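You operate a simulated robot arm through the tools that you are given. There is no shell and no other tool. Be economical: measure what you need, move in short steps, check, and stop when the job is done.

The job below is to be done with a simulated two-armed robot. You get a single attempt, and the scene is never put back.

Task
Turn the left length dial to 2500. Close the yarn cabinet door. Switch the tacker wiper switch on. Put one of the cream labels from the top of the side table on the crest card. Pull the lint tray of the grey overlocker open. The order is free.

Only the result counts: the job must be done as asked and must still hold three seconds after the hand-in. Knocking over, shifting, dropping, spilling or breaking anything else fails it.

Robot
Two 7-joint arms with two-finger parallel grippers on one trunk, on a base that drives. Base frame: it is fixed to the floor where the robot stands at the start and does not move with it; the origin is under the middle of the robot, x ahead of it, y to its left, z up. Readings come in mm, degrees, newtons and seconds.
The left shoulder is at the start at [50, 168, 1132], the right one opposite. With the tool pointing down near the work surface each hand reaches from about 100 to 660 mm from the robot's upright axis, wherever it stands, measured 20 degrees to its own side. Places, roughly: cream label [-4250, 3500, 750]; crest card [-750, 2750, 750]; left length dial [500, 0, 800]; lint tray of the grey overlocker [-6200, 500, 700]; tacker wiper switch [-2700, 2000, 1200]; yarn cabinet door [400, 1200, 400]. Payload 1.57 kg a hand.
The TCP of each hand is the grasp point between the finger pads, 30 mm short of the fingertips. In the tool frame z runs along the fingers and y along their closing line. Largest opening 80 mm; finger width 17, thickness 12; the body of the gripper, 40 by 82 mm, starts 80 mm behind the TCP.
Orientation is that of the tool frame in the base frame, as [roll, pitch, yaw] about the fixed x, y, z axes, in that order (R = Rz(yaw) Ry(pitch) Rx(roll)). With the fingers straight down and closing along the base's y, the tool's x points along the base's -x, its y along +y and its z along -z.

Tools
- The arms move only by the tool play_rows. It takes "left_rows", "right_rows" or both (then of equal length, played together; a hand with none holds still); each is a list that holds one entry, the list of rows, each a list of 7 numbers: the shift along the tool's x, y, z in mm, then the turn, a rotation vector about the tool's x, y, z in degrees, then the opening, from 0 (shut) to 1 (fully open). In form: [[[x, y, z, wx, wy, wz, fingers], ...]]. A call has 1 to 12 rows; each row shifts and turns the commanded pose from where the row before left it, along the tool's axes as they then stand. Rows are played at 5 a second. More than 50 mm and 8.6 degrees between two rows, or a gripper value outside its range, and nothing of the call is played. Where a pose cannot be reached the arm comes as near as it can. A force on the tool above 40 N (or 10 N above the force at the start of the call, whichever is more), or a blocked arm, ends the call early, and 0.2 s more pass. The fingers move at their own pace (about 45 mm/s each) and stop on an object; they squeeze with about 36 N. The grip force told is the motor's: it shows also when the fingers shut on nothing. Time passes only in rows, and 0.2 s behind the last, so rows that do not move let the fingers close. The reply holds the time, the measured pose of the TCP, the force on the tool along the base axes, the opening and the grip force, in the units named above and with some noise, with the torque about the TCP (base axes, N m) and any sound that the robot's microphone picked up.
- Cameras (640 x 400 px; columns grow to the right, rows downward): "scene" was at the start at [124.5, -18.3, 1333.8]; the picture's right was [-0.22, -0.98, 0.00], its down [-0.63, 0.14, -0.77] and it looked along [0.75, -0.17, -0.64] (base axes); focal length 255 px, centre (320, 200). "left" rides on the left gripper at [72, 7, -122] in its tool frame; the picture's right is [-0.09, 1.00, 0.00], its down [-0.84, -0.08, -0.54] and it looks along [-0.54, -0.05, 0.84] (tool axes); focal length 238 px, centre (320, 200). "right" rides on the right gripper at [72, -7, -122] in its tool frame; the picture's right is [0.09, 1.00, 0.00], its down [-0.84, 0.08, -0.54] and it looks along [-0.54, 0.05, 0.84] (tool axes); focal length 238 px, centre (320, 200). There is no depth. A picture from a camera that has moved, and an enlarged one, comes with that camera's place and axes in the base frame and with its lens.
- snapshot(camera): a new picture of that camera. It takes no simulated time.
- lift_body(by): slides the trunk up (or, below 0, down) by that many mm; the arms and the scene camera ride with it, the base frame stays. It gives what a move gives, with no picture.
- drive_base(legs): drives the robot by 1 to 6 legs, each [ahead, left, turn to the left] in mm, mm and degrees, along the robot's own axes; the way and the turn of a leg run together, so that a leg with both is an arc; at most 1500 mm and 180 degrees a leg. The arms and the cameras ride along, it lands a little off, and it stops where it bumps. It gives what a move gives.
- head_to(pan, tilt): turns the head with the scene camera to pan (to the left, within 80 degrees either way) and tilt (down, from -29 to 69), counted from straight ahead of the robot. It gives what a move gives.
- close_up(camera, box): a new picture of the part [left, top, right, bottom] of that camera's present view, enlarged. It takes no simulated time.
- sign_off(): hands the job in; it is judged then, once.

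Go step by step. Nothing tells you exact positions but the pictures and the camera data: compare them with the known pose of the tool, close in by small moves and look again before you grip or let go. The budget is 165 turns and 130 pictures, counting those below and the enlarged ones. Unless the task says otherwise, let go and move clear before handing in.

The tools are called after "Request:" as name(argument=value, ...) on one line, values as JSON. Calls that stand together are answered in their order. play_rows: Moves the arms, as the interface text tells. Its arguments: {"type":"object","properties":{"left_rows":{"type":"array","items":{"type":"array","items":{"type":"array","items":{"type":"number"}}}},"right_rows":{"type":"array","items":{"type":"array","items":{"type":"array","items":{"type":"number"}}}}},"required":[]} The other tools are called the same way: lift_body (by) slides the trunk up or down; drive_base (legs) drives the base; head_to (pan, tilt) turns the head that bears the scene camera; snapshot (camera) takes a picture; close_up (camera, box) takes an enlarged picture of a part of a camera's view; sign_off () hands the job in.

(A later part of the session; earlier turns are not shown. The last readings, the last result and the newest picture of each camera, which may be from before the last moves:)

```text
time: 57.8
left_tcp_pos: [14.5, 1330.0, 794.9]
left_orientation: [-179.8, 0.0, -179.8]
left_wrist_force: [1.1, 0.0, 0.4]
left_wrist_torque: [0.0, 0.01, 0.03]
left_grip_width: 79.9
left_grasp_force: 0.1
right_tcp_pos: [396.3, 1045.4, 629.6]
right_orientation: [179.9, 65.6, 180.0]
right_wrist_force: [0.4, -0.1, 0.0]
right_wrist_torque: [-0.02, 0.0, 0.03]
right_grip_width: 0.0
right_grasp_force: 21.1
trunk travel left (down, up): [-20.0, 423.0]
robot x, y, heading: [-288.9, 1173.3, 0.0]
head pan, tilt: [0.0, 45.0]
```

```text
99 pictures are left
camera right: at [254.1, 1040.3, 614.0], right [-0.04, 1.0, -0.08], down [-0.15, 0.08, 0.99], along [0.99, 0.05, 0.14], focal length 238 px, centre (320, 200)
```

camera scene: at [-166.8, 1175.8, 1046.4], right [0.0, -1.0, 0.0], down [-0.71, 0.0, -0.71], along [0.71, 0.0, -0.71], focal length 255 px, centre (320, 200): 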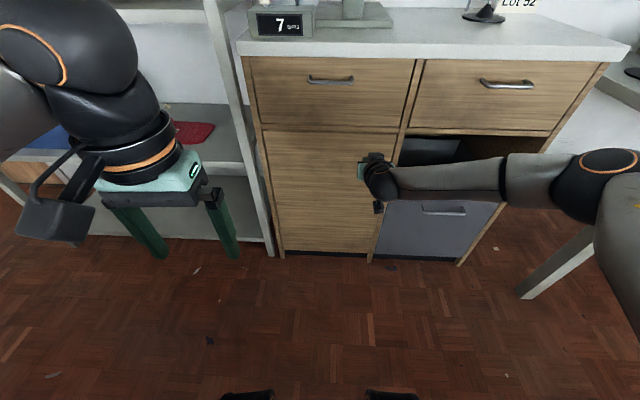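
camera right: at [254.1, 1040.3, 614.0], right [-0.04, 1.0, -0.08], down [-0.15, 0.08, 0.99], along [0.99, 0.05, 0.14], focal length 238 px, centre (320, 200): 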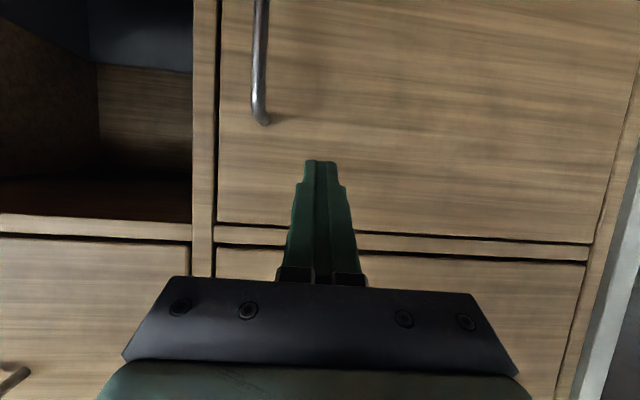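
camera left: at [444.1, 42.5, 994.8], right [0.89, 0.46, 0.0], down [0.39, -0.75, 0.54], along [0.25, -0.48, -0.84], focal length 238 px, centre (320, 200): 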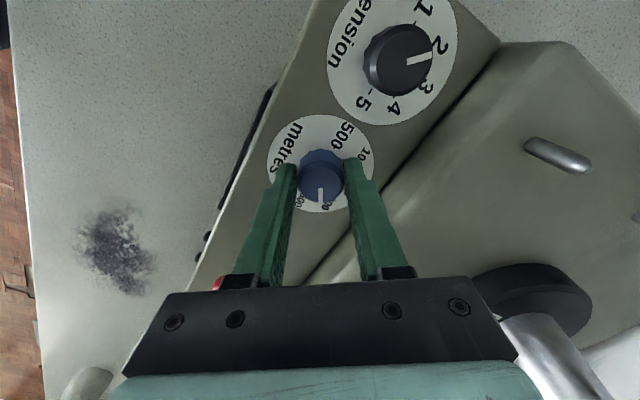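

The door appears closed or almost so. I'll press lightly to be sure.

Request:
play_rows(right_rows=[[[-4.2, 0, 9.1, 0, 0, 0, 0], [-4.2, 0, 9.1, 0, 0, 0, 0], [-4.2, 0, 9.1, 0, 0, 0, 0], [-4.2, 0, 9.1, 0, 0, 0, 0], [-4.2, 0, 9.1, 0, 0, 0, 0], [-4.2, 0, 9.1, 0, 0, 0, 0], [-4.2, 0, 9.1, 0, 0, 0, 0]]])

```text
time: 59.0
left_tcp_pos: [11.7, 1330.2, 796.0]
left_orientation: [-179.9, 0.1, -179.9]
left_wrist_force: [-0.1, 0.0, 0.1]
left_wrist_torque: [0.0, -0.01, 0.0]
left_grip_width: 80.1
left_grasp_force: 0.0
right_tcp_pos: [439.3, 1047.1, 629.7]
right_orientation: [179.8, 65.4, 180.0]
right_wrist_force: [-22.8, -2.2, 10.7]
right_wrist_torque: [-0.09, -0.18, -0.18]
right_grip_width: 0.0
right_grasp_force: 20.7
trunk travel left (down, up): [-20.0, 423.0]
robot x, y, heading: [-289.5, 1174.6, -0.0]
head pan, tilt: [0.0, 45.0]
stopped in row 5 (right hand): the force on the tool passed its limit (the readings are from after the stop); the commanded pose is now the measured one
```

Door firmly closed. Retracting the right hand and raising the trunk again.

Request:
play_rows(right_rows=[[[20, 0, -45, 0, 0, 0, 0], [20, 0, -45, 0, 0, 0, 0], [20, 0, -45, 0, 0, 0, 0], [10, 0, -45, 0, 0, 0, 0], [-20, 0, 0, 0, 8.2, 0, 0.3], [-20, 0, 0, 0, 8.2, 0, 0.3], [-20, 0, 0, 0, 8.2, 0, 0.3], [-20, -10, 0, 0, 8.2, 0, 0.3], [0, -20, -20, 0, 8.2, 0, 0.3], [0, -20, -20, 0, 8.2, 0, 0.3], [0, -20, -20, 0, 8.2, 0, 0.3], [0, -20, -20, 0, 8, 0, 0.3]]])

Request:
close_up(camera="scene", box=[230, 100, 470, 270])

Request:
lift_body(by=280)

```text
time: 61.6
left_tcp_pos: [11.7, 1329.6, 794.7]
left_orientation: [-179.9, 0.0, -179.9]
left_wrist_force: [0.3, 0.1, 0.4]
left_wrist_torque: [0.0, 0.0, -0.02]
left_grip_width: 80.3
left_grasp_force: 0.0
right_tcp_pos: [270.6, 957.7, 776.6]
right_orientation: [179.9, -0.4, -179.9]
right_wrist_force: [0.0, -0.8, 0.8]
right_wrist_torque: [0.05, 0.0, 0.01]
right_grip_width: 24.0
right_grasp_force: 0.2
trunk travel left (down, up): [-20.0, 423.0]
robot x, y, heading: [-289.5, 1175.4, 0.1]
head pan, tilt: [0.0, 45.0]
```

```text
2.35 times, centred on (350, 185) of scene
camera zoom: at [-167.2, 1175.6, 1046.3], right [0.0, -1.0, 0.0], down [-0.71, 0.0, -0.71], along [0.71, 0.0, -0.71], focal length 601 px, centre (249, 235)
```

zoom: 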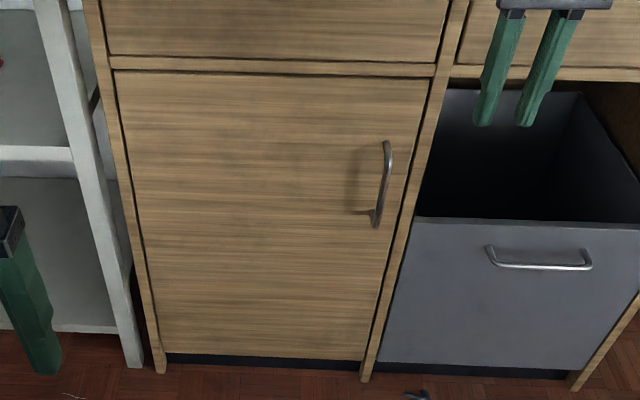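

```text
time: 64.4
left_tcp_pos: [13.9, 1330.9, 1075.0]
left_orientation: [-179.9, 0.0, -179.9]
left_wrist_force: [-0.6, -0.7, 0.0]
left_wrist_torque: [0.0, 0.0, 0.01]
left_grip_width: 80.2
left_grasp_force: 0.1
right_tcp_pos: [270.2, 956.2, 1056.6]
right_orientation: [-180.0, -0.2, -180.0]
right_wrist_force: [1.0, 0.7, -0.5]
right_wrist_torque: [-0.02, -0.02, 0.02]
right_grip_width: 23.9
right_grasp_force: 0.0
trunk travel left (down, up): [-300.0, 143.0]
robot x, y, heading: [-287.3, 1175.1, -0.0]
head pan, tilt: [0.0, 45.0]
```

Door flush. Next I'll tuck the right hand, back off and turn toward the rest of the room for an overview.

Request:
play_rows(right_rows=[[[45, 10, -5, 0, 0, 0, 0.3], [45, 10, -5, 0, 0, 0, 0.3], [45, 10, -5, 0, 0, 0, 0.3], [45, 10, -5, 0, 0, 0, 0.3], [45, 10, 0, 0, 0, 0, 0.3], [30, 10, 0, 0, 0, 0, 0.3]]])

Request:
drive_base(legs=[[-250, 0, 0], [0, 0, 100]])

Request:
head_to(pan=0, tilt=20)

Request:
snapshot(camera="scene")

Request:
head_to(pan=60, tilt=20)

Request:
snapshot(camera="scene")

```text
time: 65.8
left_tcp_pos: [13.4, 1331.2, 1074.5]
left_orientation: [-179.9, 0.0, -179.9]
left_wrist_force: [-0.5, 0.5, 0.3]
left_wrist_torque: [0.01, 0.02, 0.02]
left_grip_width: 79.8
left_grasp_force: 0.0
right_tcp_pos: [17.5, 1015.8, 1076.4]
right_orientation: [180.0, -0.2, 179.9]
right_wrist_force: [-0.3, 0.1, -1.3]
right_wrist_torque: [0.0, -0.04, -0.01]
right_grip_width: 23.8
right_grasp_force: 0.1
trunk travel left (down, up): [-300.0, 143.0]
robot x, y, heading: [-287.2, 1175.6, 0.0]
head pan, tilt: [0.0, 45.0]
```

```text
time: 72.1
left_tcp_pos: [-769.0, 1428.3, 1072.9]
left_orientation: [-179.9, 0.0, -75.4]
left_wrist_force: [-0.1, 0.5, -0.6]
left_wrist_torque: [-0.02, -0.01, 0.0]
left_grip_width: 79.8
left_grasp_force: 0.0
right_tcp_pos: [-467.3, 1511.9, 1077.6]
right_orientation: [180.0, -0.2, -75.4]
right_wrist_force: [0.3, -0.2, 0.2]
right_wrist_torque: [0.02, 0.01, 0.01]
right_grip_width: 24.3
right_grasp_force: 0.1
trunk travel left (down, up): [-300.0, 143.0]
robot x, y, heading: [-545.9, 1174.8, 104.7]
head pan, tilt: [0.0, 45.0]
```

```text
time: 73.0
left_tcp_pos: [-769.2, 1427.8, 1074.0]
left_orientation: [-179.9, 0.0, -75.3]
left_wrist_force: [-1.2, -0.4, 1.0]
left_wrist_torque: [0.01, -0.02, -0.02]
left_grip_width: 79.9
left_grasp_force: 0.1
right_tcp_pos: [-467.8, 1513.5, 1076.7]
right_orientation: [180.0, -0.2, -75.4]
right_wrist_force: [1.1, -0.7, -0.2]
right_wrist_torque: [-0.02, -0.01, 0.01]
right_grip_width: 24.2
right_grasp_force: 0.1
trunk travel left (down, up): [-300.0, 143.0]
robot x, y, heading: [-543.1, 1173.6, 104.8]
head pan, tilt: [0.0, 20.0]
```

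```text
97 pictures are left
camera scene: at [-574.7, 1303.6, 1365.0], right [0.97, 0.25, 0.0], down [0.09, -0.33, -0.94], along [-0.24, 0.91, -0.34], focal length 255 px, centre (320, 200)
```

scene: 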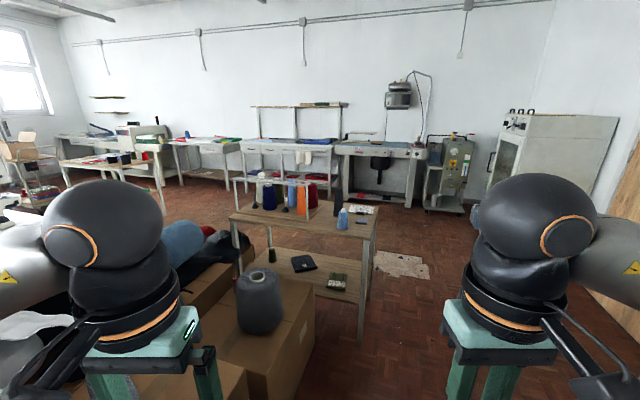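

```text
time: 74.2
left_tcp_pos: [-769.4, 1428.1, 1074.8]
left_orientation: [-179.8, 0.0, -75.3]
left_wrist_force: [-0.9, -0.1, 0.1]
left_wrist_torque: [-0.03, 0.03, -0.02]
left_grip_width: 79.8
left_grasp_force: 0.1
right_tcp_pos: [-467.2, 1511.9, 1078.6]
right_orientation: [179.9, -0.3, -75.4]
right_wrist_force: [-0.7, -0.9, -0.4]
right_wrist_torque: [-0.01, 0.0, 0.03]
right_grip_width: 23.9
right_grasp_force: 0.1
trunk travel left (down, up): [-300.0, 143.0]
robot x, y, heading: [-545.1, 1175.3, 104.8]
head pan, tilt: [60.0, 20.0]
```

```text
96 pictures are left
camera scene: at [-640.9, 1238.2, 1365.0], right [0.26, 0.96, 0.0], down [0.33, -0.09, -0.94], along [-0.91, 0.25, -0.34], focal length 255 px, centre (320, 200)
```

scene: 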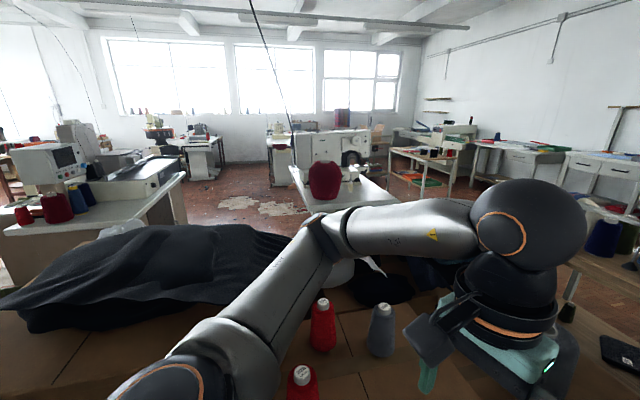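

I can see the wooden yarn table with the crest card (around [-750, 2750]), the tacker near [-2700, 2000] and further tables behind. I'll drive up the aisle right of the yarn table and look west.

Request:
drive_base(legs=[[0, 0, -14.8], [0, -400, 0], [1300, 0, 0]])

Request:
head_to(pan=55, tilt=30)

Request:
snapshot(camera="scene")

```text
time: 83.7
left_tcp_pos: [-317.5, 2745.6, 1074.9]
left_orientation: [-179.9, 0.0, -88.5]
left_wrist_force: [1.1, -0.2, 0.6]
left_wrist_torque: [-0.03, 0.0, 0.0]
left_grip_width: 80.0
left_grasp_force: 0.0
right_tcp_pos: [-5.3, 2757.0, 1077.9]
right_orientation: [-180.0, -0.3, -88.7]
right_wrist_force: [0.3, -0.1, -1.1]
right_wrist_torque: [0.02, 0.0, -0.01]
right_grip_width: 23.8
right_grasp_force: 0.1
trunk travel left (down, up): [-300.0, 143.0]
robot x, y, heading: [-151.9, 2444.1, 91.4]
head pan, tilt: [60.0, 20.0]
```

```text
time: 84.4
left_tcp_pos: [-318.0, 2746.4, 1075.4]
left_orientation: [-179.9, 0.0, -88.6]
left_wrist_force: [-0.4, 0.5, 0.4]
left_wrist_torque: [-0.02, 0.0, 0.02]
left_grip_width: 80.2
left_grasp_force: 0.0
right_tcp_pos: [-4.6, 2757.8, 1077.5]
right_orientation: [-180.0, -0.2, -88.7]
right_wrist_force: [-0.1, 0.1, -0.4]
right_wrist_torque: [-0.01, -0.03, -0.01]
right_grip_width: 24.1
right_grasp_force: 0.0
trunk travel left (down, up): [-300.0, 143.0]
robot x, y, heading: [-154.6, 2445.9, 91.3]
head pan, tilt: [55.0, 30.0]
```

```text
95 pictures are left
camera scene: at [-230.3, 2535.9, 1349.0], right [0.55, 0.83, 0.0], down [0.42, -0.28, -0.87], along [-0.72, 0.48, -0.5], focal length 255 px, centre (320, 200)
```

scene: 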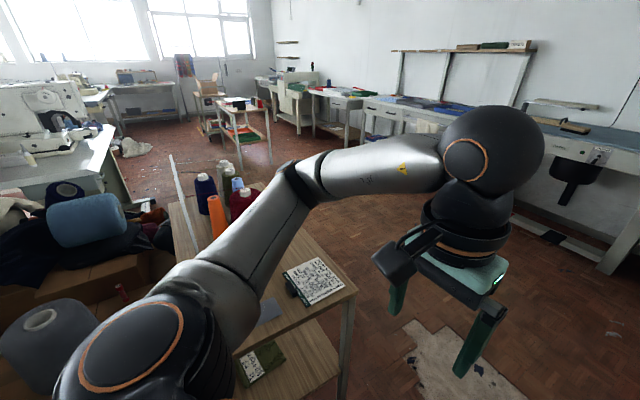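

Request:
close_up(camera="scene", box=[240, 240, 368, 340])

Request:
close_up(camera="scene", box=[180, 60, 340, 160])

```text
4.00 times, centred on (304, 290) of scene
camera zoom: at [-230.3, 2535.9, 1349.0], right [0.55, 0.83, 0.0], down [0.42, -0.28, -0.87], along [-0.72, 0.48, -0.5], focal length 1022 px, centre (384, -160)
```

zoom: 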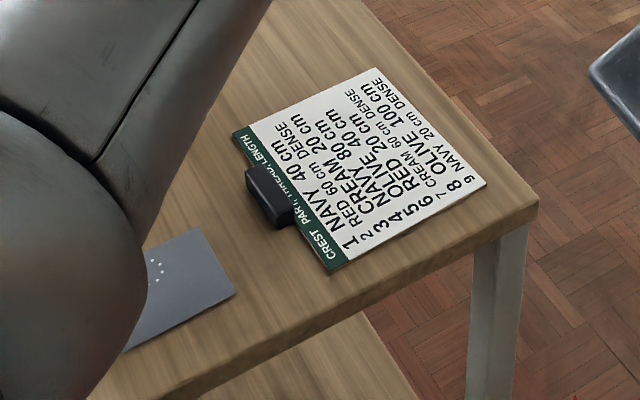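

```text
4.00 times, centred on (260, 110) of scene
camera zoom: at [-230.3, 2535.9, 1349.0], right [0.55, 0.83, 0.0], down [0.42, -0.28, -0.87], along [-0.72, 0.48, -0.5], focal length 1022 px, centre (560, 560)
```

zoom: 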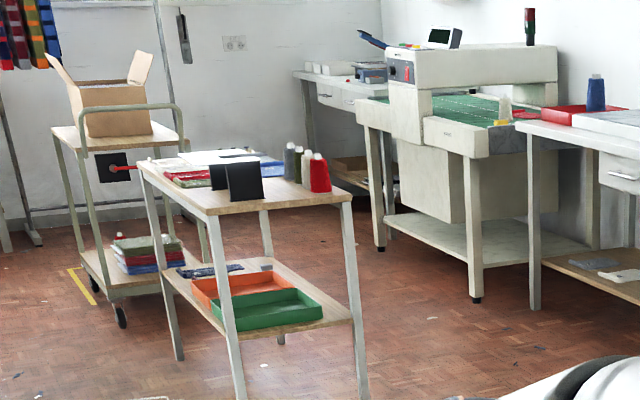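

The crest card ("CREST PART / THREAD / LENGTH") lies flat on the yarn table near [-684, 2817]; the side table is the one with the trays further west. Driving there through the aisle.

Request:
drive_base(legs=[[1200, 0, 0], [0, 0, 88.6], [1400, 0, 0], [1300, 0, 0]])

Request:
head_to(pan=0, tilt=30)

Request:
snapshot(camera="scene")

```text
time: 106.8
left_tcp_pos: [-3143.3, 3922.7, 1073.6]
left_orientation: [-180.0, 0.0, -8.9]
left_wrist_force: [-0.1, -1.1, 0.5]
left_wrist_torque: [-0.02, 0.01, 0.01]
left_grip_width: 79.9
left_grasp_force: 0.0
right_tcp_pos: [-3099.8, 4232.1, 1077.3]
right_orientation: [180.0, -0.2, -9.0]
right_wrist_force: [1.1, 0.1, -0.1]
right_wrist_torque: [-0.01, 0.01, -0.02]
right_grip_width: 23.9
right_grasp_force: 0.1
trunk travel left (down, up): [-300.0, 143.0]
robot x, y, heading: [-2815.3, 4024.3, 171.2]
head pan, tilt: [55.0, 30.0]
```

```text
time: 108.0
left_tcp_pos: [-3144.1, 3921.8, 1075.9]
left_orientation: [-179.9, 0.0, -8.9]
left_wrist_force: [0.7, 1.1, 0.4]
left_wrist_torque: [-0.03, 0.03, 0.01]
left_grip_width: 79.8
left_grasp_force: 0.1
right_tcp_pos: [-3099.4, 4232.3, 1078.3]
right_orientation: [180.0, -0.3, -9.0]
right_wrist_force: [-0.3, -0.2, -0.8]
right_wrist_torque: [0.02, 0.02, 0.0]
right_grip_width: 23.8
right_grasp_force: 0.0
trunk travel left (down, up): [-300.0, 143.0]
robot x, y, heading: [-2819.1, 4027.8, 171.2]
head pan, tilt: [0.0, 30.0]
```

```text
92 pictures are left
camera scene: at [-2947.3, 4048.8, 1349.0], right [0.15, 0.99, 0.0], down [0.49, -0.08, -0.87], along [-0.86, 0.13, -0.5], focal length 255 px, centre (320, 200)
```

scene: 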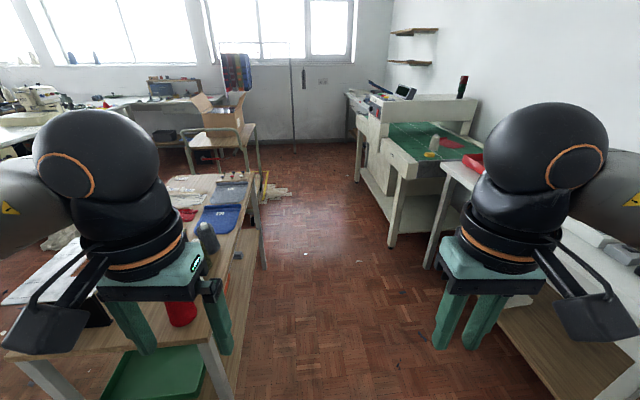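

Request:
close_up(camera="scene", box=[150, 160, 290, 260])

```text
4.00 times, centred on (220, 210) of scene
camera zoom: at [-2947.3, 4048.8, 1349.0], right [0.15, 0.99, 0.0], down [0.49, -0.08, -0.87], along [-0.86, 0.13, -0.5], focal length 1022 px, centre (720, 160)
```

zoom: 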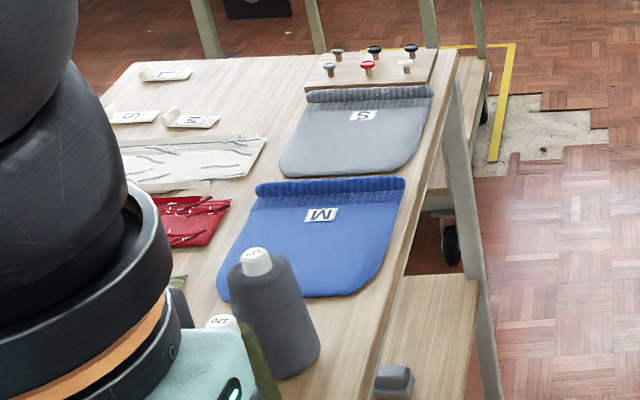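

The cream labels (curled cream tags with S, M, L) lie near the table's far south-west corner around [-4180…-4320, 3480…3560]. Access is best from the south side; I'll check that the floor there is clear.

Request:
drive_base(legs=[[0, 0, 90]])

Request:
snapshot(camera="scene")

```text
time: 112.2
left_tcp_pos: [-2721.8, 3701.2, 1074.3]
left_orientation: [180.0, -0.1, 79.7]
left_wrist_force: [-0.6, -0.6, 0.1]
left_wrist_torque: [0.01, 0.03, -0.02]
left_grip_width: 80.0
left_grasp_force: 0.0
right_tcp_pos: [-3030.7, 3753.7, 1077.5]
right_orientation: [-180.0, -0.3, 79.6]
right_wrist_force: [-0.1, 0.3, -0.2]
right_wrist_torque: [0.02, -0.05, 0.02]
right_grip_width: 24.0
right_grasp_force: 0.0
trunk travel left (down, up): [-300.0, 143.0]
robot x, y, heading: [-2821.0, 4030.5, -100.7]
head pan, tilt: [0.0, 30.0]
```

```text
90 pictures are left
camera scene: at [-2841.9, 3900.2, 1349.0], right [-0.98, 0.18, 0.0], down [0.09, 0.49, -0.87], along [-0.16, -0.85, -0.5], focal length 255 px, centre (320, 200)
```

scene: 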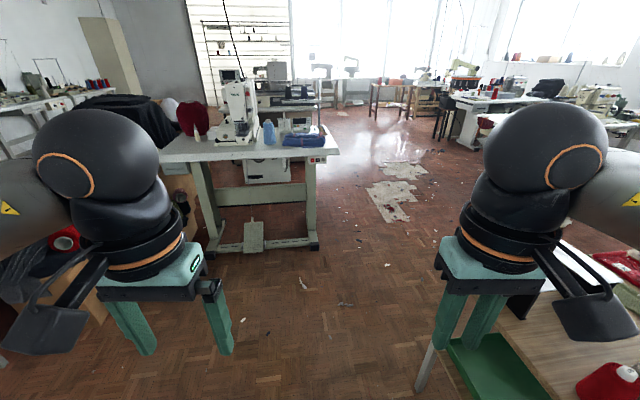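

Clear floor south of the side table. Driving around to its south side.

Request:
drive_base(legs=[[1000, 0, 0], [0, 0, -169]])

```text
time: 124.5
left_tcp_pos: [-3147.7, 3342.3, 1073.7]
left_orientation: [-180.0, 0.0, -92.0]
left_wrist_force: [-0.8, 0.4, -0.3]
left_wrist_torque: [0.0, 0.01, 0.01]
left_grip_width: 80.1
left_grasp_force: 0.0
right_tcp_pos: [-2834.9, 3335.5, 1077.8]
right_orientation: [180.0, -0.2, -92.2]
right_wrist_force: [-1.0, -0.1, -0.4]
right_wrist_torque: [0.03, -0.01, -0.01]
right_grip_width: 24.1
right_grasp_force: 0.0
trunk travel left (down, up): [-300.0, 143.0]
robot x, y, heading: [-3004.1, 3033.7, 87.8]
head pan, tilt: [0.0, 30.0]
```

Request:
drive_base(legs=[[0, 1160, 0], [0, 0, 2]])

Request:
head_to(pan=0, tilt=50)

Request:
snapshot(camera="scene")

```text
time: 130.7
left_tcp_pos: [-4319.3, 3355.8, 1074.7]
left_orientation: [-179.9, -0.1, -88.1]
left_wrist_force: [0.7, 0.1, 1.0]
left_wrist_torque: [0.01, 0.02, 0.02]
left_grip_width: 79.9
left_grasp_force: 0.1
right_tcp_pos: [-4005.8, 3369.8, 1078.3]
right_orientation: [-180.0, -0.2, -88.4]
right_wrist_force: [-0.9, -0.2, 0.9]
right_wrist_torque: [-0.02, -0.03, -0.01]
right_grip_width: 24.0
right_grasp_force: 0.1
trunk travel left (down, up): [-300.0, 143.0]
robot x, y, heading: [-4153.6, 3059.7, 91.7]
head pan, tilt: [0.0, 30.0]
```

```text
time: 131.5
left_tcp_pos: [-4319.2, 3356.5, 1076.2]
left_orientation: [-179.9, 0.0, -88.2]
left_wrist_force: [1.1, 0.1, 0.4]
left_wrist_torque: [0.01, 0.02, 0.03]
left_grip_width: 80.1
left_grasp_force: 0.0
right_tcp_pos: [-4005.2, 3370.7, 1078.5]
right_orientation: [-180.0, -0.3, -88.4]
right_wrist_force: [0.8, 0.2, 0.4]
right_wrist_torque: [-0.02, 0.02, 0.0]
right_grip_width: 24.0
right_grasp_force: 0.1
trunk travel left (down, up): [-300.0, 143.0]
robot x, y, heading: [-4154.8, 3058.3, 91.7]
head pan, tilt: [0.0, 50.0]
```

```text
89 pictures are left
camera scene: at [-4157.1, 3175.0, 1319.5], right [1.0, 0.03, 0.0], down [0.02, -0.77, -0.64], along [-0.02, 0.64, -0.77], focal length 255 px, centre (320, 200)
```

scene: 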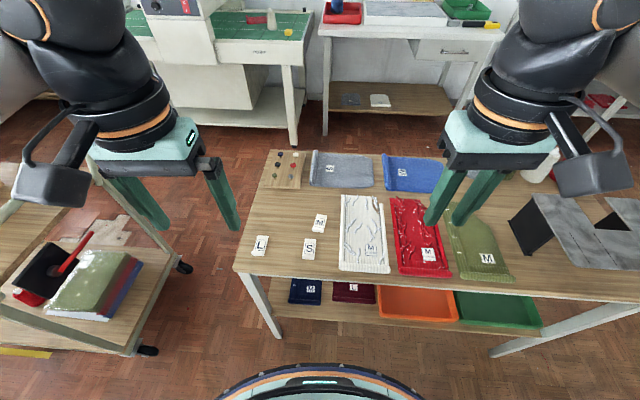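

Request:
close_up(camera="scene", box=[230, 200, 358, 280])

```text
5.00 times, centred on (294, 240) of scene
camera zoom: at [-4157.1, 3175.0, 1319.5], right [1.0, 0.03, 0.0], down [0.02, -0.77, -0.64], along [-0.02, 0.64, -0.77], focal length 1277 px, centre (450, 0)
```

zoom: 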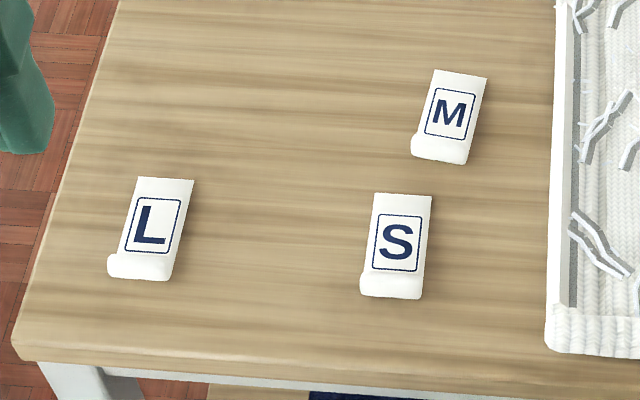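

Label L is free-standing right ahead of the left hand, its curled end near [-4320, 3471]. I'll bring the left hand above it and look.

Request:
play_rows(left_rows=[[[-23, 0, 36, 0, 0, 0, 1], [-23, 0, 36, 0, 0, 0, 0.8], [-23, 0, 36, 0, 0, 0, 0.8], [-23, 0, 36, 0, 0, 0, 0.8], [-23, 0, 36, 0, 0, 0, 0.7], [0, 0, 30, 0, 0, 0, 0.7], [0, 0, 0, 0, 0, 0, 0.7]]])

Request:
snapshot(camera="left")

```text
time: 133.1
left_tcp_pos: [-4320.2, 3472.4, 864.4]
left_orientation: [-180.0, -0.1, -88.3]
left_wrist_force: [-1.0, 1.2, 0.3]
left_wrist_torque: [0.01, 0.0, -0.01]
left_grip_width: 56.1
left_grasp_force: 0.1
right_tcp_pos: [-4005.8, 3369.8, 1078.5]
right_orientation: [180.0, -0.1, -88.3]
right_wrist_force: [0.1, 0.3, 0.3]
right_wrist_torque: [-0.01, -0.01, -0.02]
right_grip_width: 23.9
right_grasp_force: 0.0
trunk travel left (down, up): [-300.0, 143.0]
robot x, y, heading: [-4155.6, 3059.6, 91.7]
head pan, tilt: [0.0, 50.0]
```

```text
87 pictures are left
camera left: at [-4325.1, 3399.8, 986.1], right [-1.0, 0.06, 0.0], down [0.05, 0.84, 0.54], along [0.03, 0.54, -0.84], focal length 238 px, centre (320, 200)
```

left: 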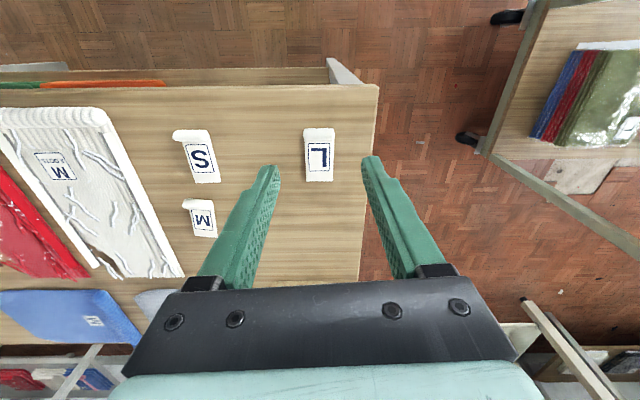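

Request:
play_rows(left_rows=[[[0, 0, 30, 0, 0, 0, 0.7], [0, 0, 30, 0, 0, 0, 0.6], [0, 0, 14, 0, 0, 0, 0.6], [0, 0, 0, 0, 0, 0, 0.6]]])

Request:
snapshot(camera="left")

Request:
close_up(camera="scene", box=[200, 190, 328, 270])

```text
time: 134.1
left_tcp_pos: [-4322.0, 3473.1, 792.4]
left_orientation: [-180.0, -0.1, -88.1]
left_wrist_force: [-0.6, -0.3, 0.3]
left_wrist_torque: [-0.01, 0.0, 0.0]
left_grip_width: 48.1
left_grasp_force: 0.0
right_tcp_pos: [-4006.2, 3370.2, 1077.6]
right_orientation: [-180.0, -0.2, -88.5]
right_wrist_force: [0.0, 0.1, 0.3]
right_wrist_torque: [-0.04, -0.03, 0.0]
right_grip_width: 24.1
right_grasp_force: 0.0
trunk travel left (down, up): [-300.0, 143.0]
robot x, y, heading: [-4155.3, 3056.4, 91.9]
head pan, tilt: [0.0, 50.0]
```

```text
86 pictures are left
camera left: at [-4325.7, 3399.1, 914.0], right [-1.0, 0.06, 0.0], down [0.05, 0.84, 0.54], along [0.03, 0.54, -0.84], focal length 238 px, centre (320, 200)
```

left: 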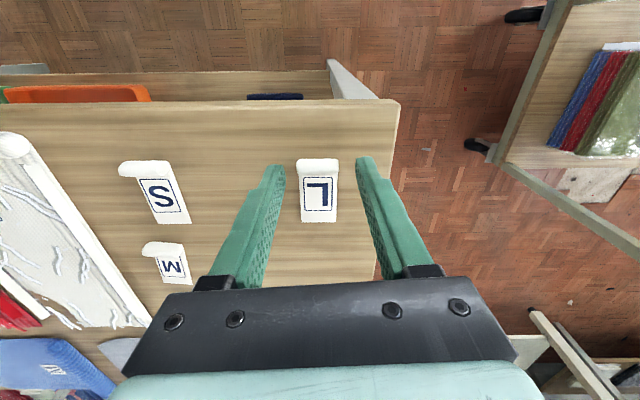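

```text
5.00 times, centred on (264, 230) of scene
camera zoom: at [-4157.1, 3175.0, 1319.4], right [1.0, 0.03, 0.0], down [0.02, -0.77, -0.64], along [-0.02, 0.64, -0.77], focal length 1277 px, centre (600, 50)
```

zoom: 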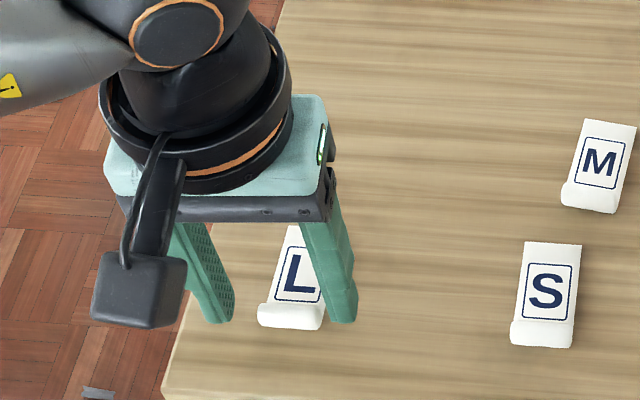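

Request:
play_rows(left_rows=[[[0, 0, 5, 0, 0, 0, 0.6], [0, 0, 4, 0, 0, 0, 0.6], [0, 0, 0, 0, 0, 0, 0.5], [0, 0, 0, 0, 0, 0, 0.4], [0, 0, 0, 0, 0, 0, 0.25], [0, 0, 0, 0, 0, 0, 0.25], [0, 0, 0, 0, 0, 0, 0.25]]])

Request:
snapshot(camera="left")

```text
time: 135.7
left_tcp_pos: [-4323.3, 3471.3, 781.2]
left_orientation: [-179.9, 0.0, -88.1]
left_wrist_force: [-0.3, 0.5, 0.4]
left_wrist_torque: [0.0, 0.01, 0.02]
left_grip_width: 27.3
left_grasp_force: 35.9
right_tcp_pos: [-4006.1, 3370.2, 1077.8]
right_orientation: [180.0, -0.2, -88.4]
right_wrist_force: [-1.2, -0.2, -0.9]
right_wrist_torque: [0.01, -0.01, -0.01]
right_grip_width: 23.8
right_grasp_force: 0.1
trunk travel left (down, up): [-300.0, 143.0]
robot x, y, heading: [-4155.7, 3056.2, 91.7]
head pan, tilt: [0.0, 50.0]
```

```text
84 pictures are left
camera left: at [-4327.2, 3398.6, 904.6], right [-1.0, 0.06, 0.0], down [0.05, 0.84, 0.54], along [0.03, 0.54, -0.84], focal length 238 px, centre (320, 200)
```

left: 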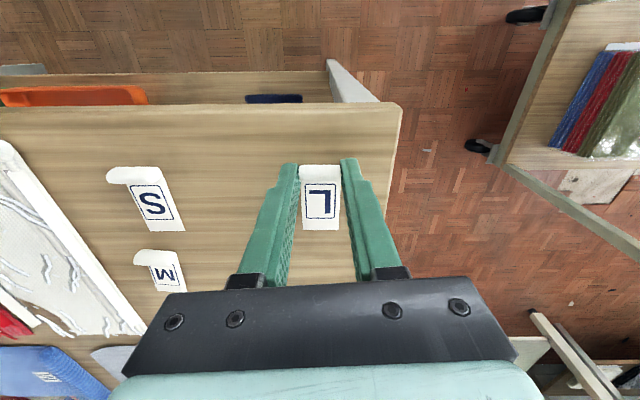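

Gripped at 27 mm width. Lifting straight up and checking.

Request:
play_rows(left_rows=[[[0, 0, -20, 0, 0, 0, 0.25], [0, 0, -40, 0, 0, 0, 0.25], [0, 0, -45, 0, 0, 0, 0.25], [0, 0, -45, 0, 0, 0, 0.25], [0, 0, -45, 0, 0, 0, 0.25], [23, 0, -45, 0, 0, 0, 0.25], [23, 0, -45, 0, 0, 0, 0.25], [23, 0, 0, 0, 0, 0, 0.25], [23, 0, 0, 0, 0, 0, 0.25], [23, 0, 0, 0, 0, 0, 0.25]]])

Request:
snapshot(camera="left")

```text
refused: row 6 steps farther than a row can; nothing moved
```

```text
83 pictures are left
camera left: at [-4327.2, 3398.6, 904.6], right [-1.0, 0.06, 0.0], down [0.05, 0.84, 0.54], along [0.03, 0.54, -0.84], focal length 238 px, centre (320, 200)
```

left: 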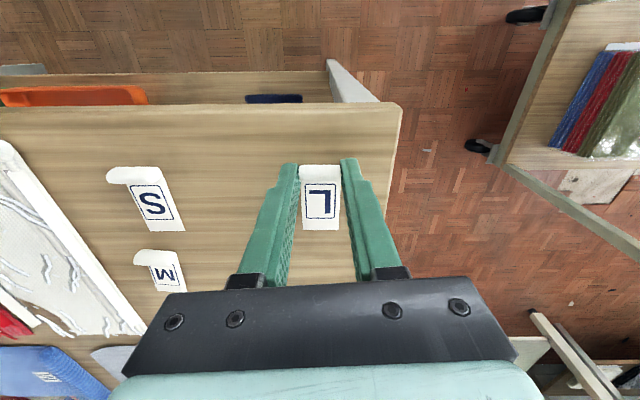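

The sixth row was slightly too long a step and nothing moved; I'll resend it with shorter steps.

Request:
play_rows(left_rows=[[[0, 0, -20, 0, 0, 0, 0.25], [0, 0, -40, 0, 0, 0, 0.25], [0, 0, -45, 0, 0, 0, 0.25], [0, 0, -45, 0, 0, 0, 0.25], [0, 0, -45, 0, 0, 0, 0.25], [23, 0, -40, 0, 0, 0, 0.25], [23, 0, -40, 0, 0, 0, 0.25], [23, 0, 0, 0, 0, 0, 0.25], [23, 0, 0, 0, 0, 0, 0.25], [23, 0, 0, 0, 0, 0, 0.25]]])

Request:
snapshot(camera="left")

```text
time: 137.9
left_tcp_pos: [-4316.6, 3356.1, 1058.3]
left_orientation: [-180.0, 0.0, -88.2]
left_wrist_force: [0.5, -0.6, 0.3]
left_wrist_torque: [0.02, 0.02, -0.02]
left_grip_width: 24.5
left_grasp_force: 35.9
right_tcp_pos: [-4005.5, 3370.1, 1077.7]
right_orientation: [179.9, -0.1, -88.5]
right_wrist_force: [-0.4, 0.0, -0.6]
right_wrist_torque: [-0.03, 0.0, 0.02]
right_grip_width: 24.1
right_grasp_force: 0.0
trunk travel left (down, up): [-300.0, 143.0]
robot x, y, heading: [-4157.6, 3057.6, 91.5]
head pan, tilt: [0.0, 50.0]
```

```text
82 pictures are left
camera left: at [-4321.9, 3282.5, 1179.7], right [-1.0, 0.06, 0.0], down [0.05, 0.84, 0.54], along [0.03, 0.54, -0.84], focal length 238 px, centre (320, 200)
```

left: 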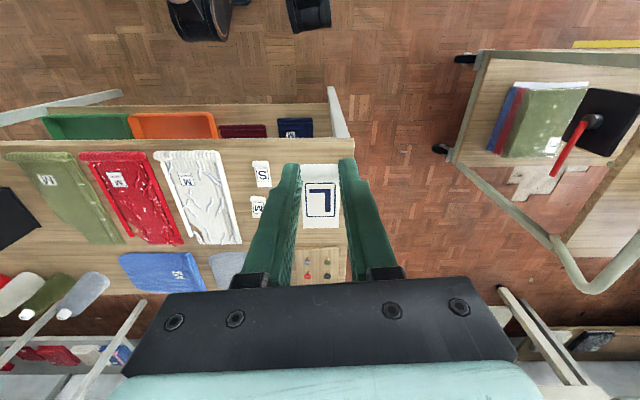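

The label is held. Now driving east to the crest card, approaching the yarn table from its north side.

Request:
drive_base(legs=[[-150, 0, 0], [0, 0, -91], [1200, 0, 0], [0, 300, 0]])

Request:
head_to(pan=0, tilt=25)

Request:
snapshot(camera="scene")

```text
time: 150.5
left_tcp_pos: [-2641.7, 3417.1, 1057.7]
left_orientation: [-179.9, -0.1, -178.0]
left_wrist_force: [-0.2, -0.4, -0.6]
left_wrist_torque: [0.0, 0.0, 0.01]
left_grip_width: 24.4
left_grasp_force: 36.3
right_tcp_pos: [-2625.5, 3105.9, 1077.7]
right_orientation: [179.9, -0.1, -178.1]
right_wrist_force: [0.0, -1.0, 0.2]
right_wrist_torque: [0.02, 0.0, -0.02]
right_grip_width: 23.9
right_grasp_force: 0.2
trunk travel left (down, up): [-300.0, 143.0]
robot x, y, heading: [-2939.9, 3250.4, 2.0]
head pan, tilt: [0.0, 50.0]
```

```text
time: 151.4
left_tcp_pos: [-2641.2, 3417.0, 1058.0]
left_orientation: [-179.9, 0.1, -178.0]
left_wrist_force: [-0.5, 0.4, -1.8]
left_wrist_torque: [-0.01, 0.01, 0.01]
left_grip_width: 24.8
left_grasp_force: 36.0
right_tcp_pos: [-2625.8, 3106.1, 1077.6]
right_orientation: [-180.0, -0.2, -178.1]
right_wrist_force: [0.2, 0.5, 0.7]
right_wrist_torque: [-0.02, 0.01, 0.01]
right_grip_width: 23.8
right_grasp_force: 0.0
trunk travel left (down, up): [-300.0, 143.0]
robot x, y, heading: [-2940.4, 3253.3, 2.0]
head pan, tilt: [0.0, 25.0]
```

```text
81 pictures are left
camera scene: at [-2805.0, 3258.0, 1356.9], right [0.03, -1.0, 0.0], down [-0.42, -0.01, -0.91], along [0.91, 0.03, -0.42], focal length 255 px, centre (320, 200)
```

scene: 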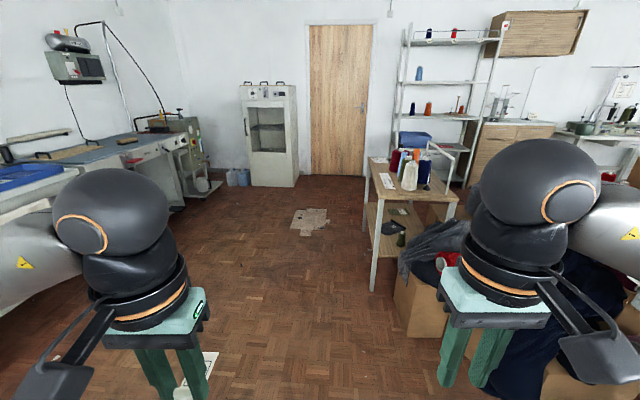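

Request:
drive_base(legs=[[1045, 0, 0], [1045, 0, 0], [0, 0, -92]])

Request:
head_to(pan=15, tilt=50)

Request:
snapshot(camera="scene")

```text
time: 165.7
left_tcp_pos: [-705.1, 3050.1, 1058.5]
left_orientation: [-179.8, -0.1, 90.4]
left_wrist_force: [0.2, 0.3, -0.4]
left_wrist_torque: [0.03, 0.0, -0.02]
left_grip_width: 24.7
left_grasp_force: 36.2
right_tcp_pos: [-1017.5, 3042.8, 1078.1]
right_orientation: [180.0, -0.3, 90.2]
right_wrist_force: [-0.5, 1.0, 0.3]
right_wrist_torque: [-0.01, 0.01, 0.0]
right_grip_width: 24.0
right_grasp_force: 0.2
trunk travel left (down, up): [-300.0, 143.0]
robot x, y, heading: [-858.1, 3352.2, -89.7]
head pan, tilt: [0.0, 25.0]
```

```text
time: 166.6
left_tcp_pos: [-706.4, 3049.9, 1056.8]
left_orientation: [-179.8, 0.1, 90.3]
left_wrist_force: [0.1, -0.6, 0.2]
left_wrist_torque: [-0.01, -0.01, 0.0]
left_grip_width: 24.6
left_grasp_force: 35.9
right_tcp_pos: [-1018.0, 3043.9, 1078.3]
right_orientation: [-180.0, -0.4, 90.1]
right_wrist_force: [0.1, 0.4, 0.1]
right_wrist_torque: [0.02, 0.0, -0.02]
right_grip_width: 24.0
right_grasp_force: 0.0
trunk travel left (down, up): [-300.0, 143.0]
robot x, y, heading: [-861.4, 3355.9, -90.0]
head pan, tilt: [15.0, 50.0]
```

```text
80 pictures are left
camera scene: at [-838.3, 3238.9, 1319.5], right [-0.96, -0.26, 0.0], down [-0.2, 0.74, -0.64], along [0.17, -0.62, -0.77], focal length 255 px, centre (320, 200)
```

scene: 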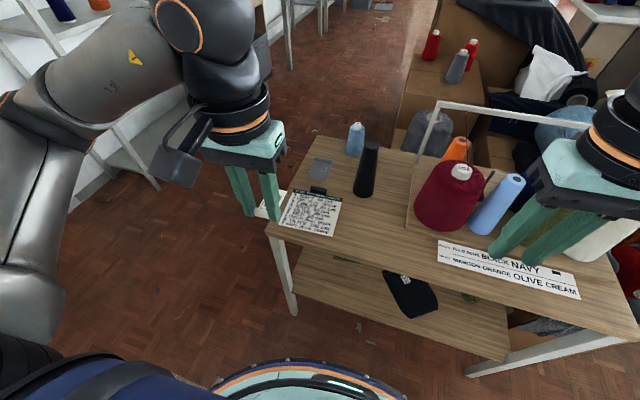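

Request:
close_up(camera="scene", box=[260, 140, 388, 240])

Request:
snapshot(camera="left")

```text
4.00 times, centred on (324, 190) of scene
camera zoom: at [-838.3, 3238.9, 1319.5], right [-0.96, -0.26, 0.0], down [-0.2, 0.74, -0.64], along [0.17, -0.62, -0.77], focal length 1022 px, centre (304, 240)
```

zoom: 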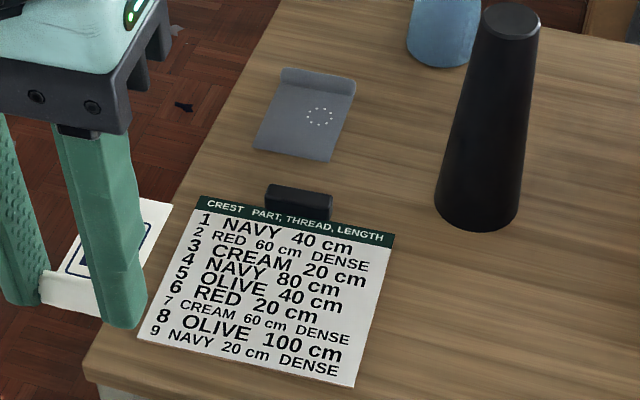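

```text
78 pictures are left
camera left: at [-699.1, 3121.6, 1179.6], right [1.0, -0.09, 0.0], down [-0.07, -0.84, 0.54], along [-0.05, -0.54, -0.84], focal length 238 px, centre (320, 200)
```

left: 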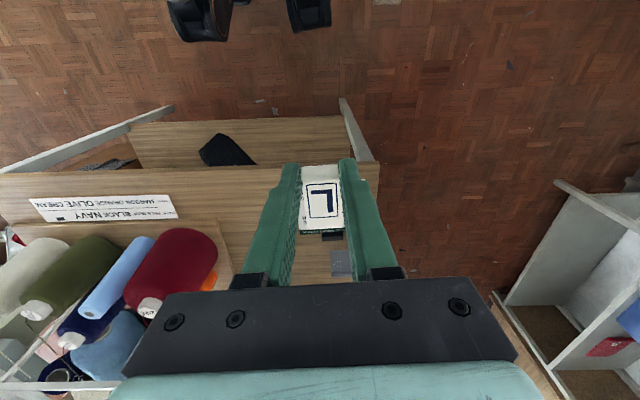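

The card with "CREST PART, THREAD, LENGTH" is at about [-699, 2836]. I'll bring the label above it.

Request:
play_rows(left_rows=[[[-38, 1.5, 30, 0, 0, 0, 0.25], [-38, 1.5, 30, 0, 0, 0, 0.25], [-38, 1.5, 30, 0, 0, 0, 0.25], [-38, 1.5, 30, 0, 0, 0, 0.25], [-37, 1, 30, 0, 0, 0, 0.25], [0, 0, 30, 0, 0, 0, 0.25], [0, 0, 30, 0, 0, 0, 0.25], [0, 0, 0, 0, 0, 0, 0.25]]])

Request:
snapshot(camera="left")

Request:
close_up(camera="scene", box=[240, 140, 400, 240])

```text
time: 168.4
left_tcp_pos: [-695.6, 2860.5, 847.4]
left_orientation: [-179.9, 0.0, 90.3]
left_wrist_force: [-0.6, -0.8, -0.5]
left_wrist_torque: [0.0, -0.02, 0.01]
left_grip_width: 24.5
left_grasp_force: 35.8
right_tcp_pos: [-1018.4, 3044.2, 1078.1]
right_orientation: [179.9, -0.2, 90.0]
right_wrist_force: [-0.6, 0.5, -0.5]
right_wrist_torque: [-0.03, 0.0, 0.02]
right_grip_width: 23.9
right_grasp_force: 0.0
trunk travel left (down, up): [-300.0, 143.0]
robot x, y, heading: [-858.0, 3350.7, -89.8]
head pan, tilt: [15.0, 50.0]
```

```text
77 pictures are left
camera left: at [-689.4, 2932.5, 969.4], right [1.0, -0.09, 0.0], down [-0.07, -0.84, 0.54], along [-0.05, -0.54, -0.84], focal length 238 px, centre (320, 200)
```

left: 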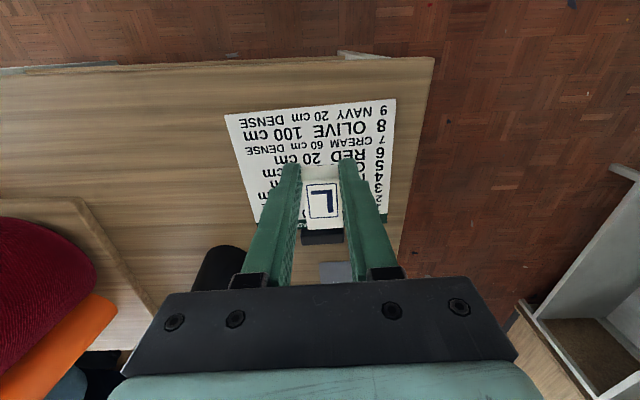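

```text
4.00 times, centred on (320, 190) of scene
camera zoom: at [-838.3, 3238.9, 1319.5], right [-0.96, -0.26, 0.0], down [-0.2, 0.74, -0.64], along [0.17, -0.62, -0.77], focal length 1022 px, centre (320, 240)
```

zoom: 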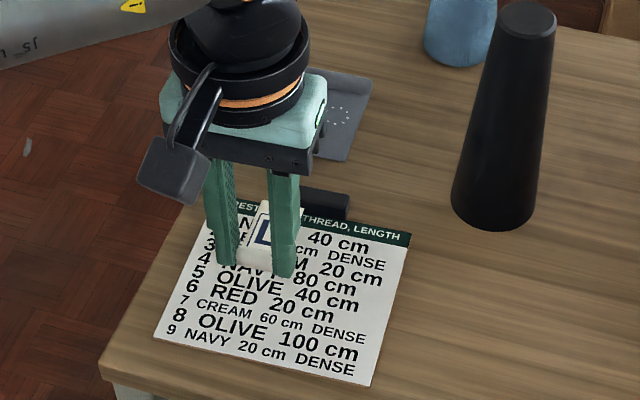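

Request:
play_rows(left_rows=[[[0, -3, 20, 0, 0, 0, 0.25], [0, -2, 20, 0, 0, 0, 0.25], [0, 0, 14, 0, 0, 0, 0.25], [0, 0, 0, 0, 0, 0, 0.25]]])

Request:
close_up(camera="scene", box=[250, 150, 378, 240])

Request:
snapshot(camera="left")

```text
time: 169.4
left_tcp_pos: [-701.7, 2859.9, 791.8]
left_orientation: [-179.9, 0.0, 90.1]
left_wrist_force: [0.1, 0.7, -0.2]
left_wrist_torque: [0.04, 0.01, 0.0]
left_grip_width: 24.5
left_grasp_force: 35.9
right_tcp_pos: [-1017.2, 3044.8, 1077.8]
right_orientation: [180.0, -0.1, 90.1]
right_wrist_force: [0.4, 0.3, -0.8]
right_wrist_torque: [0.01, 0.01, -0.01]
right_grip_width: 24.0
right_grasp_force: 0.1
trunk travel left (down, up): [-300.0, 143.0]
robot x, y, heading: [-865.5, 3354.4, -89.8]
head pan, tilt: [15.0, 50.0]
```

```text
4.44 times, centred on (314, 195) of scene
camera zoom: at [-838.3, 3238.9, 1319.4], right [-0.96, -0.26, 0.0], down [-0.2, 0.74, -0.64], along [0.17, -0.62, -0.77], focal length 1135 px, centre (347, 222)
```

zoom: 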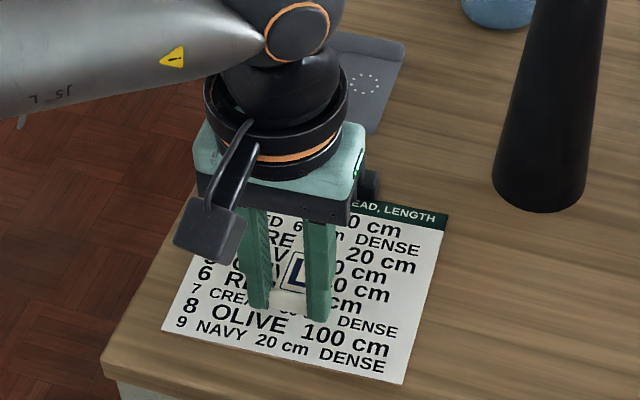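

```text
74 pictures are left
camera left: at [-695.1, 2931.4, 914.0], right [1.0, -0.09, 0.0], down [-0.07, -0.84, 0.54], along [-0.05, -0.54, -0.84], focal length 238 px, centre (320, 200)
```

left: 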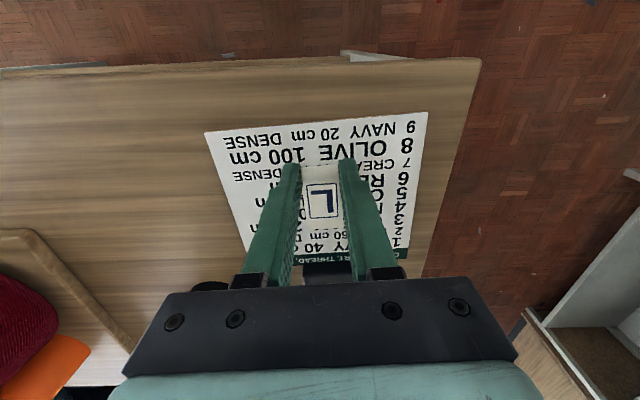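

Position on the card is good. Lowering in small steps until light contact.

Request:
play_rows(left_rows=[[[0, 0, 3, 0, 0, 0, 0.25], [0, 0, 3, 0, 0, 0, 0.25], [0, 0, 0, 0, 0, 0, 0.25]]])

```text
time: 170.2
left_tcp_pos: [-702.1, 2859.4, 787.0]
left_orientation: [-179.8, 0.1, 90.3]
left_wrist_force: [0.2, -0.7, 5.1]
left_wrist_torque: [-0.21, -0.01, 0.02]
left_grip_width: 24.5
left_grasp_force: 35.9
right_tcp_pos: [-1017.3, 3044.5, 1078.3]
right_orientation: [180.0, -0.2, 90.1]
right_wrist_force: [0.5, 0.3, 0.7]
right_wrist_torque: [0.01, -0.02, -0.03]
right_grip_width: 24.0
right_grasp_force: 0.0
trunk travel left (down, up): [-300.0, 143.0]
robot x, y, heading: [-863.4, 3353.6, -89.5]
head pan, tilt: [15.0, 50.0]
```

Contact at 5 N. Releasing and rising straight up.

Request:
play_rows(left_rows=[[[0, 0, 0, 0, 0, 0, 0.4], [0, 0, 0, 0, 0, 0, 0.5], [0, 0, 0, 0, 0, 0, 0.6], [0, 0, 0, 0, 0, 0, 0.6], [0, 0, -20, 0, 0, 0, 0.6], [0, 0, -40, 0, 0, 0, 0.6], [0, 0, -45, 0, 0, 0, 0.6], [0, 0, -45, 0, 0, 0, 0.6], [38, 0, -30, 0, 0, 0, 0.6], [38, 0, -30, 0, 0, 0, 0.6], [40, 0, -25, 0, 0, 0, 0.6], [40, 0, -25, 0, 0, 0, 0.6]]])

Request:
close_up(camera="scene", box=[250, 150, 378, 240])

```text
time: 172.8
left_tcp_pos: [-707.0, 3016.1, 1050.3]
left_orientation: [180.0, 0.0, 90.4]
left_wrist_force: [-0.8, 0.4, -0.1]
left_wrist_torque: [0.0, 0.02, 0.01]
left_grip_width: 47.8
left_grasp_force: 0.1
right_tcp_pos: [-1016.6, 3044.9, 1076.4]
right_orientation: [-180.0, -0.2, 90.1]
right_wrist_force: [0.1, -1.3, 0.3]
right_wrist_torque: [0.01, 0.01, 0.02]
right_grip_width: 24.0
right_grasp_force: 0.0
trunk travel left (down, up): [-300.0, 143.0]
robot x, y, heading: [-859.5, 3352.7, -89.9]
head pan, tilt: [15.0, 50.0]
```

```text
4.44 times, centred on (314, 195) of scene
camera zoom: at [-838.3, 3239.3, 1319.5], right [-0.96, -0.26, 0.0], down [-0.2, 0.74, -0.64], along [0.17, -0.62, -0.77], focal length 1135 px, centre (347, 222)
```

zoom: 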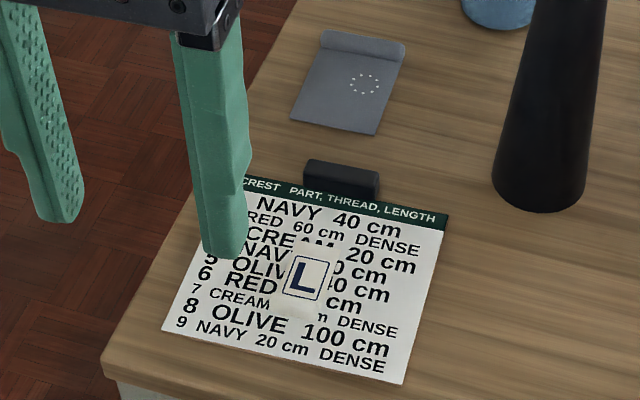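

The label lies flat on the crest card. Next, the tacker: driving west and facing its operator side.

Request:
drive_base(legs=[[-50, 0, 0], [0, 0, -90], [950, 0, 0], [950, 0, 0], [0, 0, 90]])

Request:
head_to(pan=0, tilt=25)

Request:
snapshot(camera="scene")

```text
time: 190.4
left_tcp_pos: [-2567.6, 3095.4, 1049.3]
left_orientation: [-179.9, -0.1, 90.1]
left_wrist_force: [0.3, 0.5, -0.5]
left_wrist_torque: [-0.03, 0.0, 0.02]
left_grip_width: 48.3
left_grasp_force: 0.0
right_tcp_pos: [-2877.2, 3125.2, 1077.8]
right_orientation: [180.0, -0.2, 89.9]
right_wrist_force: [-0.3, -0.3, 1.1]
right_wrist_torque: [-0.01, 0.0, 0.03]
right_grip_width: 23.7
right_grasp_force: 0.1
trunk travel left (down, up): [-300.0, 143.0]
robot x, y, heading: [-2719.5, 3434.7, -90.0]
head pan, tilt: [15.0, 50.0]
```

```text
time: 191.2
left_tcp_pos: [-2566.8, 3095.1, 1049.3]
left_orientation: [-179.9, -0.1, 90.1]
left_wrist_force: [0.0, -0.3, -0.9]
left_wrist_torque: [-0.01, 0.01, 0.0]
left_grip_width: 48.3
left_grasp_force: 0.1
right_tcp_pos: [-2877.7, 3126.0, 1078.9]
right_orientation: [180.0, -0.3, 89.9]
right_wrist_force: [-0.6, 0.3, 0.5]
right_wrist_torque: [-0.01, -0.01, 0.01]
right_grip_width: 23.7
right_grasp_force: 0.0
trunk travel left (down, up): [-300.0, 143.0]
robot x, y, heading: [-2719.1, 3437.1, -89.9]
head pan, tilt: [0.0, 25.0]
```

```text
72 pictures are left
camera scene: at [-2717.4, 3302.4, 1356.9], right [-1.0, 0.0, 0.0], down [0.0, 0.42, -0.91], along [0.0, -0.91, -0.42], focal length 255 px, centre (320, 200)
```

scene: 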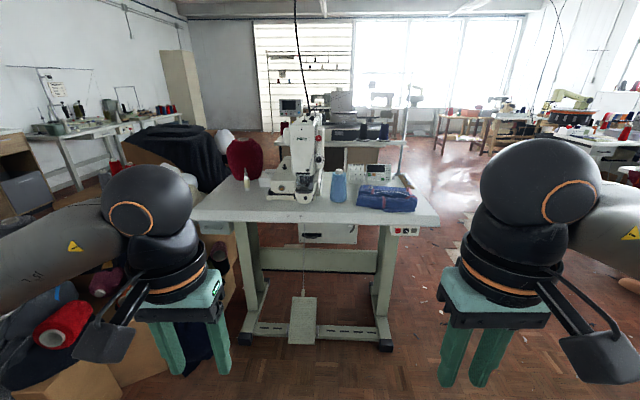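

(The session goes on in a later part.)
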